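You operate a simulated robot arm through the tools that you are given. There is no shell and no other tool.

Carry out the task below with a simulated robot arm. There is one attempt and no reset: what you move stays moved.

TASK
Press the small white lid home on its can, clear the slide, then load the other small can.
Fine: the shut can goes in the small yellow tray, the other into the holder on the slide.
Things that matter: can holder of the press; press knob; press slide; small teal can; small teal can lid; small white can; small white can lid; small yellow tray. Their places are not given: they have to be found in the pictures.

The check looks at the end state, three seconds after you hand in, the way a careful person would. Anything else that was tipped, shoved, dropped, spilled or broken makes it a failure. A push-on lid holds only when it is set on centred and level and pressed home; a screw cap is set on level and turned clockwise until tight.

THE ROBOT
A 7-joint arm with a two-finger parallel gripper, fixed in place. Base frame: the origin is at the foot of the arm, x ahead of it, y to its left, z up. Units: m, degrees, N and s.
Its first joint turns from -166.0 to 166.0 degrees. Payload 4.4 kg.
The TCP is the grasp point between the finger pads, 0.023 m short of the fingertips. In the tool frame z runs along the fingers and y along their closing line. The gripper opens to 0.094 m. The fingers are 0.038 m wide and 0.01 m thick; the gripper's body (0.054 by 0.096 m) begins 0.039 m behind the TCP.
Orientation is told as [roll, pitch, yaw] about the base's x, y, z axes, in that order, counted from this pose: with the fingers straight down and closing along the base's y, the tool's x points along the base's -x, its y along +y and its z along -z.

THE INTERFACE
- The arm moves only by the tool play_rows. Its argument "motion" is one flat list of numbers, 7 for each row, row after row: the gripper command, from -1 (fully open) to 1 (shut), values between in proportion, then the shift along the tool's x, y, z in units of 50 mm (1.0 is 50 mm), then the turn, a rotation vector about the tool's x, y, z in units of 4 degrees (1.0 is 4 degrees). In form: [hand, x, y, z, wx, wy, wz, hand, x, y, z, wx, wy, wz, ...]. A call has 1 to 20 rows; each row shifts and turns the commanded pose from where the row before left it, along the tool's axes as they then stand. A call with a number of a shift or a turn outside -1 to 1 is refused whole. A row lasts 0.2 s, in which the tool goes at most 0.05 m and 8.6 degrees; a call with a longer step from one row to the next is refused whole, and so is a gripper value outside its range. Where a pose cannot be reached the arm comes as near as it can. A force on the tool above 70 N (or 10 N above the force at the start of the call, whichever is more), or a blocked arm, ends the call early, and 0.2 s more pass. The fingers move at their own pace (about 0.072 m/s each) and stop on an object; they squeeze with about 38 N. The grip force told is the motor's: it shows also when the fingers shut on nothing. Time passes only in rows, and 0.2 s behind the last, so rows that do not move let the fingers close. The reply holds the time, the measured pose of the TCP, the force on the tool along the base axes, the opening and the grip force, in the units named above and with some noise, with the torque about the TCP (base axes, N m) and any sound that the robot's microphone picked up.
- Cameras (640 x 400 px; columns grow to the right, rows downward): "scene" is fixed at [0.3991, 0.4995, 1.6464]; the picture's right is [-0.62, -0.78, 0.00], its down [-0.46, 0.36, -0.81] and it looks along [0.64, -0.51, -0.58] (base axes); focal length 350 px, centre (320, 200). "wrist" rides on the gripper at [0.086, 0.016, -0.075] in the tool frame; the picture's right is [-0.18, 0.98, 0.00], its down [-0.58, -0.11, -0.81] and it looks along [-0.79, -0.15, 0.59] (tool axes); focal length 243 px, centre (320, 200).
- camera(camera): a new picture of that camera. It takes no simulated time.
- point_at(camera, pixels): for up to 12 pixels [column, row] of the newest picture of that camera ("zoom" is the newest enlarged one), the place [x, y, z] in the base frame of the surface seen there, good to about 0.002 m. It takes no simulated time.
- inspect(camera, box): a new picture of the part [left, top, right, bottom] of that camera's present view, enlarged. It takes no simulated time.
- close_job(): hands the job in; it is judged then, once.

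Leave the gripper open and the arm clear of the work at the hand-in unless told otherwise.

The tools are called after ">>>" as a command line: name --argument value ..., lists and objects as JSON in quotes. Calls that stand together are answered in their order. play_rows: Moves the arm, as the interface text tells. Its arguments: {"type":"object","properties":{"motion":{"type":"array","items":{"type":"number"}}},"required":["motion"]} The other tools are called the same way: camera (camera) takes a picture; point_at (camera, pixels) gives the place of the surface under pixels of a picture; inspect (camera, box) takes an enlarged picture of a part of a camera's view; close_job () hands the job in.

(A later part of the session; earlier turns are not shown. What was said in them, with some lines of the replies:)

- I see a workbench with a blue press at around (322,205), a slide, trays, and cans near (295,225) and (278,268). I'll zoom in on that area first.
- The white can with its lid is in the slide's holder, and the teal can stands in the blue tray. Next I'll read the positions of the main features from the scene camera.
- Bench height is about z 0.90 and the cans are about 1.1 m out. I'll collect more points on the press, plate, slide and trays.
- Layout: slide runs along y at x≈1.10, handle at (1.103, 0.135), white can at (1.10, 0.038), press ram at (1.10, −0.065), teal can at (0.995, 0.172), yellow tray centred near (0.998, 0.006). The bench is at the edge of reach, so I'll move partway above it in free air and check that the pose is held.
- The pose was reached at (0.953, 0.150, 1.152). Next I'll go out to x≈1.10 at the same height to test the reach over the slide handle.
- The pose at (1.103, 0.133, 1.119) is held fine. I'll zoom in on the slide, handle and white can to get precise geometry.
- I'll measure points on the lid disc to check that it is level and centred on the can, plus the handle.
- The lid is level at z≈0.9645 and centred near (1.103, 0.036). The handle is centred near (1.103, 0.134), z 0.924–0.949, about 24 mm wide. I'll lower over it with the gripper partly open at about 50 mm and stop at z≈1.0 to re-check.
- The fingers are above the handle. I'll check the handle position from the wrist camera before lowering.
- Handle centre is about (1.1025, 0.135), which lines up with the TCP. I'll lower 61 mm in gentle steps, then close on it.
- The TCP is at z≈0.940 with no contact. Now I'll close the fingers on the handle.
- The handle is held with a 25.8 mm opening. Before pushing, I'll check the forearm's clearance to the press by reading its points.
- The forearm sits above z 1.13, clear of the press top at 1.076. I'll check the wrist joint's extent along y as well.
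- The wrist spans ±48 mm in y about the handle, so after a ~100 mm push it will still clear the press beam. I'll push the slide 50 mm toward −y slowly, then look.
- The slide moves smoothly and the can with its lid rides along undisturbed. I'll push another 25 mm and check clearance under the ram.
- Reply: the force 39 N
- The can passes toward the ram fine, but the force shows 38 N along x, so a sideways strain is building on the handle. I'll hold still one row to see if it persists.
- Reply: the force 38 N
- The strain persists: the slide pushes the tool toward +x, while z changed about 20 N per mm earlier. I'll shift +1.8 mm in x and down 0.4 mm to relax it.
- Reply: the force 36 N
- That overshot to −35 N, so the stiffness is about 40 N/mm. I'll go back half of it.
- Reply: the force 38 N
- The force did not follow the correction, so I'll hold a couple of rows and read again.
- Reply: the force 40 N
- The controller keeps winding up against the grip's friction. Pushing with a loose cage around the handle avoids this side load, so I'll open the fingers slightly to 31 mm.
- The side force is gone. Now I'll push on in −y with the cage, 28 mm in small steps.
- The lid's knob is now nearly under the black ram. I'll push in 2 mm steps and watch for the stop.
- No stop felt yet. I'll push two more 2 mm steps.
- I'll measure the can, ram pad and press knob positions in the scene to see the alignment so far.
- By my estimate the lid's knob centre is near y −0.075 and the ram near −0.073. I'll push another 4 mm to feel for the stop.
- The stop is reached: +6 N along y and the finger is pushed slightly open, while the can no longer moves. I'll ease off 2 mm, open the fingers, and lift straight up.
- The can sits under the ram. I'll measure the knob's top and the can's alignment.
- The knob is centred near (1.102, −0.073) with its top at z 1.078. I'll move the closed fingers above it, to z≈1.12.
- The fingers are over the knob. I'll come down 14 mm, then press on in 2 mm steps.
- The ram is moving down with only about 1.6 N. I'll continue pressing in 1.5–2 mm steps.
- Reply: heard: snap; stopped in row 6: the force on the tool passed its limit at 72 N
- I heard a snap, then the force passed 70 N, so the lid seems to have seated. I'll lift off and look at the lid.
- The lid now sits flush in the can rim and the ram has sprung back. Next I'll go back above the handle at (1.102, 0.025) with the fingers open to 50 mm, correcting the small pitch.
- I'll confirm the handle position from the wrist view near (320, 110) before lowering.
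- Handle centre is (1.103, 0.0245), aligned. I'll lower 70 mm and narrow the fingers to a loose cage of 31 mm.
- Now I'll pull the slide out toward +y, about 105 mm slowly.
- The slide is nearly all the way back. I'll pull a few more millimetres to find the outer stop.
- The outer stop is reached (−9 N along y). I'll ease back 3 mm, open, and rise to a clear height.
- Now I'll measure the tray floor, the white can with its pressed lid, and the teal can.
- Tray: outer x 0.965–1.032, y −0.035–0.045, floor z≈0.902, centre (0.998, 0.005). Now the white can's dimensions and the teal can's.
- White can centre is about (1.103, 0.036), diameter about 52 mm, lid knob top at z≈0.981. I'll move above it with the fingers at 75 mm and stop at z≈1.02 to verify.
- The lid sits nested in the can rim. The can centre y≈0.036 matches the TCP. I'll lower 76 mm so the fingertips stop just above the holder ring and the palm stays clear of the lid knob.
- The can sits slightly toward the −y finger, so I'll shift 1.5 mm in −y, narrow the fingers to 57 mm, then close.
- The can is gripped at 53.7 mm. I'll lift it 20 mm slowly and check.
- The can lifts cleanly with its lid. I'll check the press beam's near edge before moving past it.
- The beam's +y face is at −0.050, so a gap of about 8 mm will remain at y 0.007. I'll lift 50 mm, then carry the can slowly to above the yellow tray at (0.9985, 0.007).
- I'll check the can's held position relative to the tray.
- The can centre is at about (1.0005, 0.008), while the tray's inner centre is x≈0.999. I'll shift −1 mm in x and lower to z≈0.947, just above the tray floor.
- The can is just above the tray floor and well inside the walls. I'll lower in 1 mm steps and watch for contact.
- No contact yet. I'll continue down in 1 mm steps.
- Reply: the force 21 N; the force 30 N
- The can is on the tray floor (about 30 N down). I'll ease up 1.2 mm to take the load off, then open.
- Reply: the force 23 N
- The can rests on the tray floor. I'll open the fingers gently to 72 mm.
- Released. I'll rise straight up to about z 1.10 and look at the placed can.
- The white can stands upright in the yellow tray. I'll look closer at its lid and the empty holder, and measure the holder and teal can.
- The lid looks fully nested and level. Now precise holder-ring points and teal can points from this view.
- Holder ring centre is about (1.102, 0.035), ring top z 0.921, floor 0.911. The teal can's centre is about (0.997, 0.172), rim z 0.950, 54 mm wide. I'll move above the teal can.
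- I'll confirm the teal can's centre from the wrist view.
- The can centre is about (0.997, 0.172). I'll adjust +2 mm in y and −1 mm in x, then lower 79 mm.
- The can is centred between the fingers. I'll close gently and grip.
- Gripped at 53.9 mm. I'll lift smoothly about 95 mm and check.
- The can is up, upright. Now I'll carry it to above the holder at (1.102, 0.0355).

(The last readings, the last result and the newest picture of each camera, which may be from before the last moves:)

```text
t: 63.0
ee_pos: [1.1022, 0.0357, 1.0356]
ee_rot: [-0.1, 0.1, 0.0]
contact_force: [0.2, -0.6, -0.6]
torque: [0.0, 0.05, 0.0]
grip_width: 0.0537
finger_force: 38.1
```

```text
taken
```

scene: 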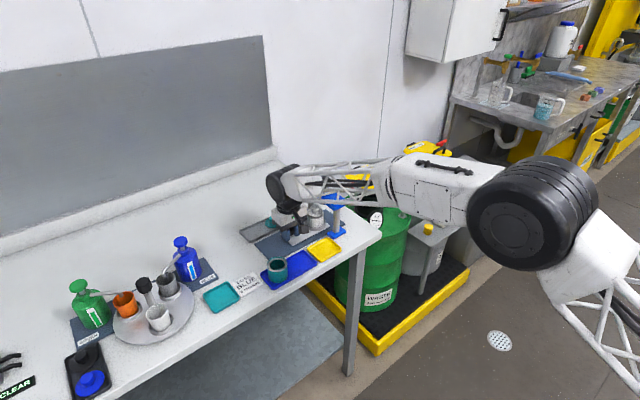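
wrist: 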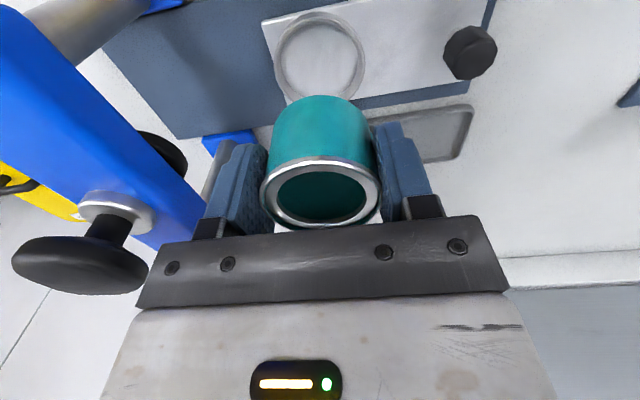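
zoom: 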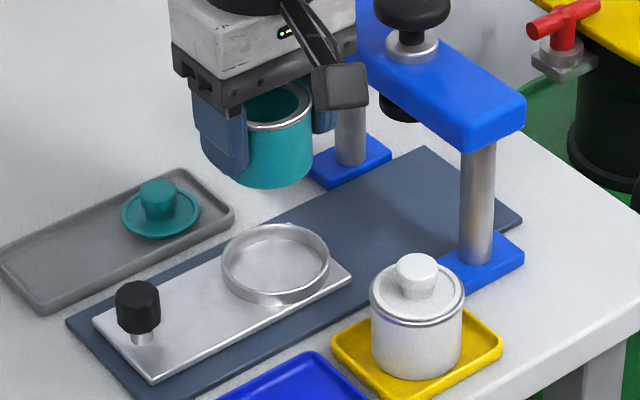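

I'll compare the held can's and ring's positions from the wrist camera.

>>> point_at --camera "wrist" --pixels '[[275, 60], [365, 55], [318, 16], [290, 30], [350, 28], [320, 55], [262, 190], [379, 190], [320, 157], [320, 225], [320, 120]]'

>>> point_at --camera "zoom" --pixels '[[272, 130], [272, 160], [305, 150], [250, 165], [310, 120], [223, 255], [328, 255], [275, 226], [272, 292], [237, 235], [312, 235], [275, 185]]'

```text
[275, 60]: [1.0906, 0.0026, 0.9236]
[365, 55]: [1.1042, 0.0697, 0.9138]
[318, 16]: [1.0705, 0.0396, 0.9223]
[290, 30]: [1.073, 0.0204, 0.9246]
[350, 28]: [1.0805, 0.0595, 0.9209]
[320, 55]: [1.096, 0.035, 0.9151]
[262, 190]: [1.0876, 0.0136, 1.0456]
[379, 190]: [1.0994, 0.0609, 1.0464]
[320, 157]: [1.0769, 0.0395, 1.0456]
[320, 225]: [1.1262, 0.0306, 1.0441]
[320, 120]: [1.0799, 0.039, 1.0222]
```

```text
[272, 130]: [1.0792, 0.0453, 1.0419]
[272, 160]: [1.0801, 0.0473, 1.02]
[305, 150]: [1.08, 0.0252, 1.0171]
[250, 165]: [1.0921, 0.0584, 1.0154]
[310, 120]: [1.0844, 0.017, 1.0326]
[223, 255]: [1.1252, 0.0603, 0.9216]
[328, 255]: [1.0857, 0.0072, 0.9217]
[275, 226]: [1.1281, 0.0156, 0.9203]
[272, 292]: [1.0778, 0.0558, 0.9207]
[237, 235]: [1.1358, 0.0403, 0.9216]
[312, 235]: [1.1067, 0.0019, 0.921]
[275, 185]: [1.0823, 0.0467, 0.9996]
```

The can and ring are aligned to within about 1–2 mm, with about 3 mm radial clearance. I'll lower to z≈0.963, just above the ring.

>>> play_rows --motion '[1, 0, 0, 0.15, 0, 0, 0, 1, 0, 0, 0.35, 0, 0, 0, 1, 0, 0, 0.4, 0, 0, 0, 1, 0, 0, 0.35, 0, 0, 0, 1, 0, 0, 0.2, 0, 0, 0, 1, 0, 0, 0, 0, 0, 0]'

>>> inspect --camera "scene" --box '[265, 195, 335, 255]'

>>> camera --camera "wrist"

```text
t: 64.4
ee_pos: [1.101, 0.0357, 0.9631]
ee_rot: [0.0, 0.0, 0.0]
contact_force: [0.6, 0.6, -0.5]
torque: [-0.01, 0.03, 0.0]
grip_width: 0.0536
finger_force: 38.2
```

```text
6.67 times, centred on (300, 225) of scene
```

zoom: 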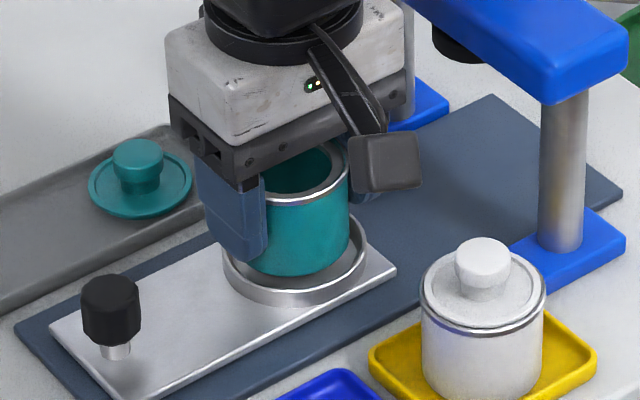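

```text
taken
```

wrist: 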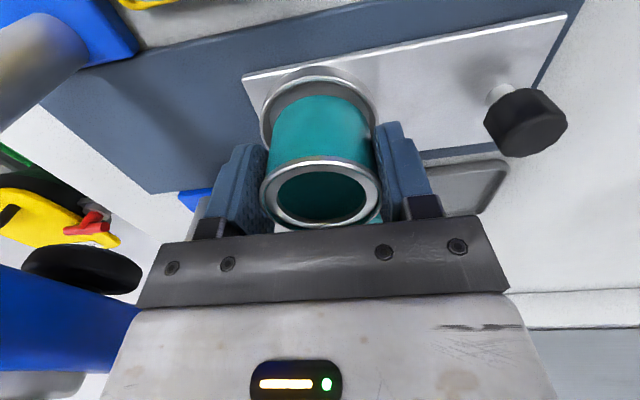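

The can base is entering the ring cleanly. I'll lower 9 mm more, slowly.

>>> play_rows --motion '[1, 0, 0, 0.04, 0, 0, 0, 1, 0, 0, 0.04, 0, 0, 0, 1, 0, 0, 0.04, 0, 0, 0, 1, 0, 0, 0.04, 0, 0, 0, 1, 0, 0, 0, 0, 0, 0]'

>>> inspect --camera "scene" --box '[265, 195, 335, 255]'

```text
t: 65.6
ee_pos: [1.1026, 0.0358, 0.9548]
ee_rot: [0.0, 0.2, 0.0]
contact_force: [0.0, -1.2, -0.3]
torque: [0.05, 0.02, -0.01]
grip_width: 0.0537
finger_force: 37.9
```

```text
6.67 times, centred on (300, 225) of scene
```

zoom: 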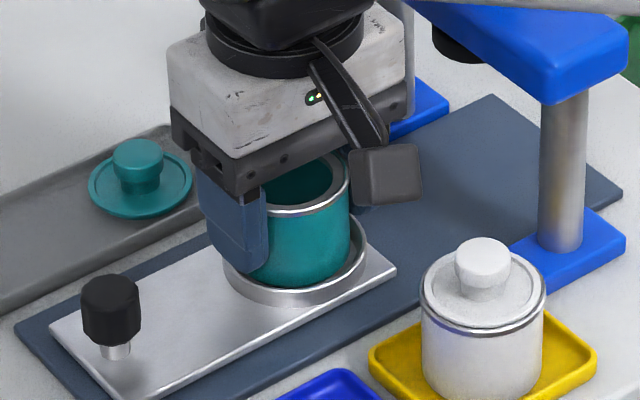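

The can is inside the ring with no contact force. I'll go on down in 1 mm steps.

>>> play_rows --motion '[1, 0, 0, 0.02, 0, 0, 0, 1, 0, 0, 0.02, 0, 0, 0, 1, 0, 0, 0, 0, 0, 0]'

>>> play_rows --motion '[1, 0, 0, 0.02, 0, 0, 0, 1, 0, 0, 0, 0, 0, 0]'

>>> play_rows --motion '[1, 0, 0, 0.02, 0, 0, 0, 1, 0, 0, 0, 0, 0, 0]'

```text
t: 66.4
ee_pos: [1.1037, 0.0343, 0.9525]
ee_rot: [0.0, 0.1, 0.0]
contact_force: [0.4, -0.4, -0.6]
torque: [-0.02, 0.02, 0.0]
grip_width: 0.0536
finger_force: 37.9
```

```text
t: 67.0
ee_pos: [1.1018, 0.0345, 0.9525]
ee_rot: [-0.1, 0.1, 0.0]
contact_force: [0.7, 0.0, -0.9]
torque: [-0.05, -0.01, 0.04]
grip_width: 0.0534
finger_force: 37.9
```

```text
t: 67.6
ee_pos: [1.1021, 0.0335, 0.951]
ee_rot: [0.0, 0.1, 0.0]
contact_force: [0.3, -0.3, 0.1]
torque: [0.03, 0.02, -0.02]
grip_width: 0.054
finger_force: 38.4
```

>>> play_rows --motion '[1, 0, 0, 0.02, 0, 0, 0, 1, 0, 0, 0, 0, 0, 0]'

```text
t: 68.2
ee_pos: [1.1027, 0.0338, 0.9503]
ee_rot: [0.0, 0.0, -0.1]
contact_force: [-0.1, -3.1, 7.7]
torque: [-0.07, -0.04, 0.0]
grip_width: 0.0535
finger_force: 38.0
```

Contact with the holder floor (about 8 N). I'll open the fingers gently.

>>> play_rows --motion '[-0.18, 0, 0, 0, 0, 0, 0, -0.25, 0, 0, 0, 0, 0, 0, -0.4, 0, 0, 0, 0, 0, 0, -0.55, 0, 0, 0, 0, 0, 0, -0.55, 0, 0, 0, 0, 0, 0]'

>>> inspect --camera "scene" --box '[265, 195, 335, 255]'

>>> camera --camera "wrist"

```text
t: 69.4
ee_pos: [1.1021, 0.0359, 0.9506]
ee_rot: [0.0, 0.1, 0.1]
contact_force: [0.4, 0.5, 0.0]
torque: [-0.02, 0.01, 0.0]
grip_width: 0.0727
finger_force: 0.0
```

```text
6.67 times, centred on (300, 225) of scene
```

zoom: 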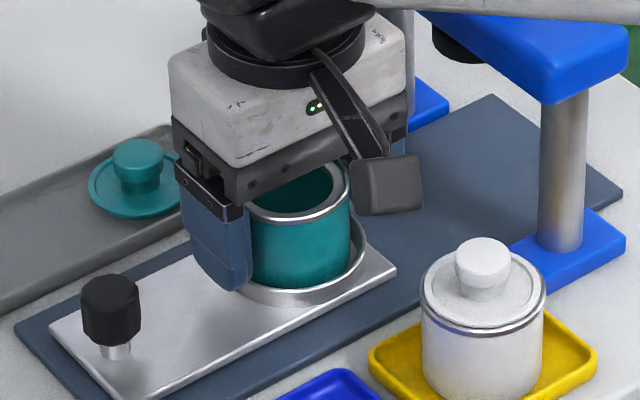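

```text
taken
```

wrist: 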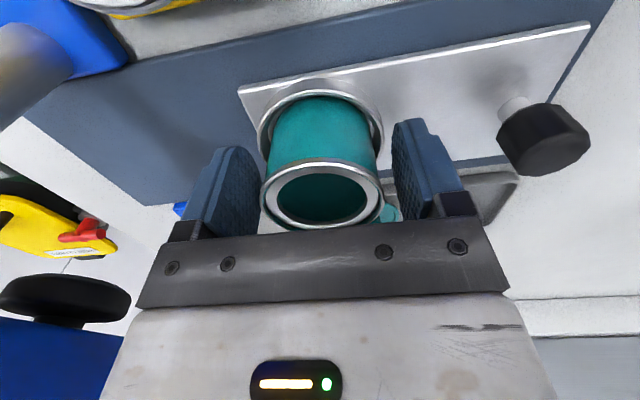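

The teal can is seated in the holder. I'll lift straight up to about z 1.2.

>>> play_rows --motion '[-0.55, 0, 0, -0.2, 0, 0, 0, -0.55, 0, 0, -0.4, 0, 0, 0, -0.55, 0, 0, -0.6, 0, 0, 0, -0.55, 0, 0, -0.8, 0, 0, 0, -0.55, 0, 0, -0.8, 0, 0, 0, -0.55, 0, 0, -0.8, 0, 0, 0, -0.55, 0, 0, -0.8, 0, 0, 0, -0.8, 0, 0, -0.8, 0, 0, 0, -1, 0, 0, -0.5, 0, 0, 0, -1, 0, 0, 0, 0, 0, 0]'

>>> camera --camera "scene"

>>> camera --camera "wrist"

>>> inspect --camera "scene" --box '[255, 195, 355, 285]'

```text
t: 71.6
ee_pos: [1.1001, 0.032, 1.2362]
ee_rot: [0.0, 0.1, 0.0]
contact_force: [0.5, 0.3, -0.1]
torque: [-0.01, 0.01, 0.0]
grip_width: 0.0942
finger_force: 0.0
```

```text
taken
```

scene: 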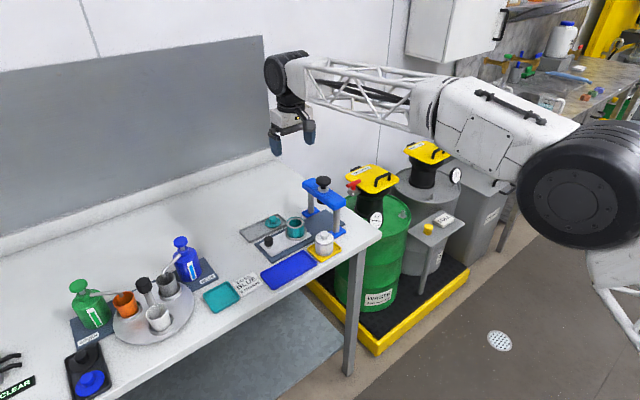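

```text
taken
```

wrist: 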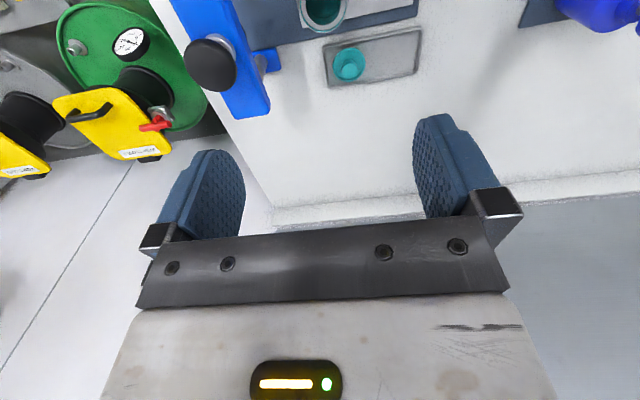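

```text
4.44 times, centred on (305, 240) of scene
```

zoom: 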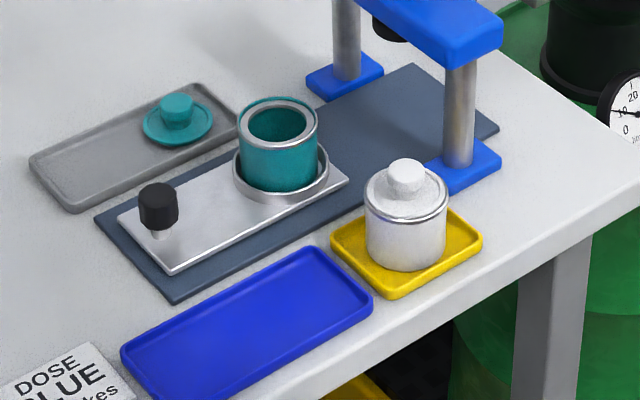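

Everything looks in place. I'll measure the lid's disc and knob heights against the can rim once more to be sure it's home.

>>> inspect --camera "scene" --box '[305, 222, 345, 262]'

>>> inspect --camera "scene" --box '[308, 224, 340, 244]'

```text
10.00 times, centred on (325, 242) of scene
```

zoom: 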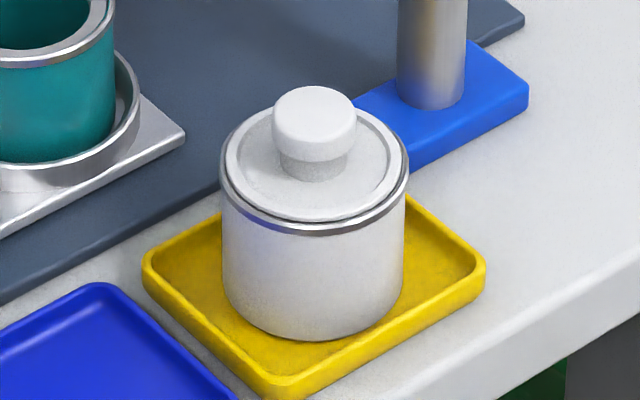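

```text
16.00 times, centred on (324, 234) of scene
```

zoom: 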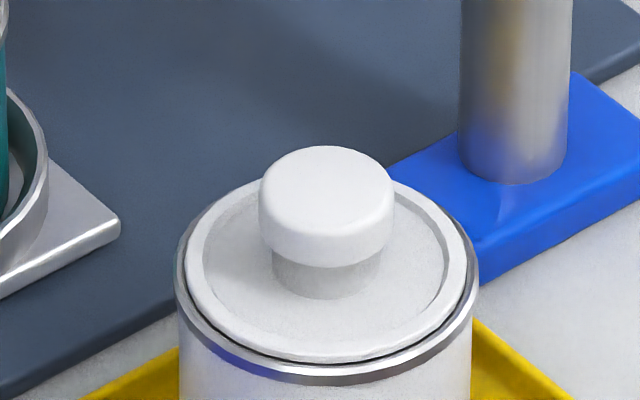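

>>> point_at --camera "zoom" --pixels '[[195, 260], [240, 320], [325, 355], [420, 325], [462, 260], [415, 205], [225, 300], [325, 158], [325, 215], [325, 378], [200, 325], [440, 345]]'

```text
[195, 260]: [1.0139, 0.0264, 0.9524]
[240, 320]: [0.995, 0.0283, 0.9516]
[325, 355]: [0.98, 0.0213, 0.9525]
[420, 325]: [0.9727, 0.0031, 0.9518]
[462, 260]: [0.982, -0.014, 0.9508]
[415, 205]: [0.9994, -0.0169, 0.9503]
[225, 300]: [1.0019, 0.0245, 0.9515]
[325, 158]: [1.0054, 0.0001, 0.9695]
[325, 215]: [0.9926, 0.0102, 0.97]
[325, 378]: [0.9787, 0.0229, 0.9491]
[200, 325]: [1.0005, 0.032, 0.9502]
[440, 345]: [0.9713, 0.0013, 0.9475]
```

The lid disc is now at rim height (z≈0.9515, rim≈0.950), level and about 4 mm lower than before pressing, so it's home. The teal can is in the holder. I'll retreat the arm toward its start, gripper open.

>>> play_rows --motion '[-1, 0.5, 0.1, -0.2, 0, 0, 0, -1, 0.8, 0.2, -0.2, 0, 0, 0, -1, 0.8, 0.2, -0.2, 0, 0, 0, -1, 0.8, 0.2, -0.2, 0, 0, 0, -1, 0.8, 0.2, -0.2, 0, 0, 0, -1, 0.8, 0.2, -0.2, 0, 0, 0, -1, 0.8, 0.2, -0.2, 0, 0, 0, -1, 0.8, 0.2, -0.2, 0, 0, 0, -1, 0.8, 0.2, -0.2, 0, 0, 0, -1, 0.8, 0.2, -0.2, 0, 0, 0, -1, 0.8, 0.2, -0.2, 0, 0, 0, -1, 0, 0, 0, 0, 0, 0]'

>>> camera --camera "scene"

>>> inspect --camera "scene" --box '[230, 165, 374, 295]'

```text
t: 74.2
ee_pos: [0.6771, 0.1404, 1.3452]
ee_rot: [-0.1, 0.1, 0.0]
contact_force: [0.2, -0.1, -0.7]
torque: [-0.03, 0.04, 0.0]
grip_width: 0.0943
finger_force: 0.0
```

```text
taken
```

scene: 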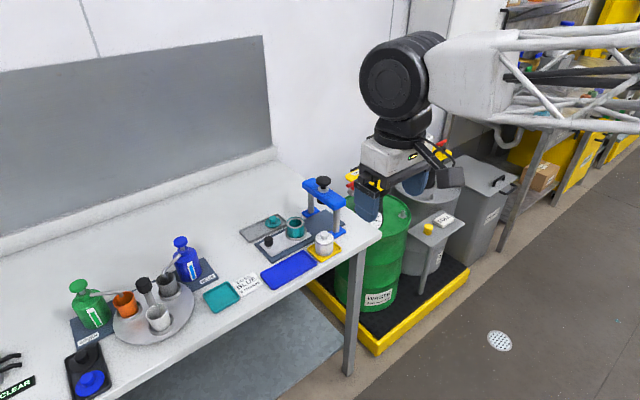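

```text
3.08 times, centred on (302, 230) of scene
```

zoom: 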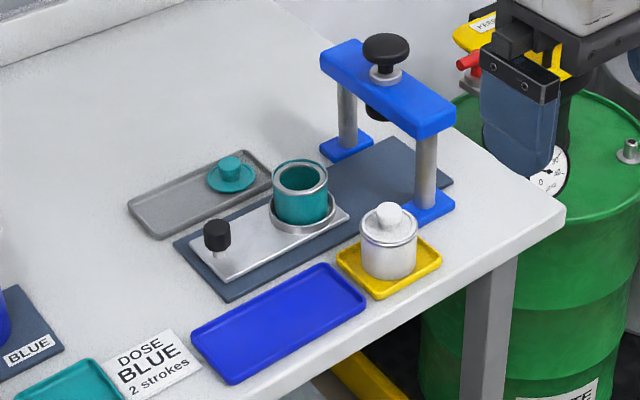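

The shut white can is upright in the yellow tray, the teal can stands in the holder on the pulled-out slide, and nothing else was moved. The arm is clear with the gripper open, so I'm handing in.

>>> close_job

```text
The job is handed in.
```

The job is handed in. The result has not come back yet, so this is what my last pictures and measurements show:

- **White can:** the press pushed the lid home with an audible snap. The lid now sits about level with the can's rim, roughly 4 mm lower than before. The can stands upright in the small yellow tray.
- **Slide:** I pulled it back out to its outer stop and took the white can off it.
- **Teal can:** it stands upright in the holder on the slide. Its lid is still on the grey tray, untouched.
- **Rest of the bench:** nothing else was tipped or moved in the final picture. The arm is clear of the work with the gripper open.

Early in the push, gripping the slide handle tightly built up about 40 N of side force. I switched to a loose hold for the rest of the slide moves, and no harm shows in the pictures.
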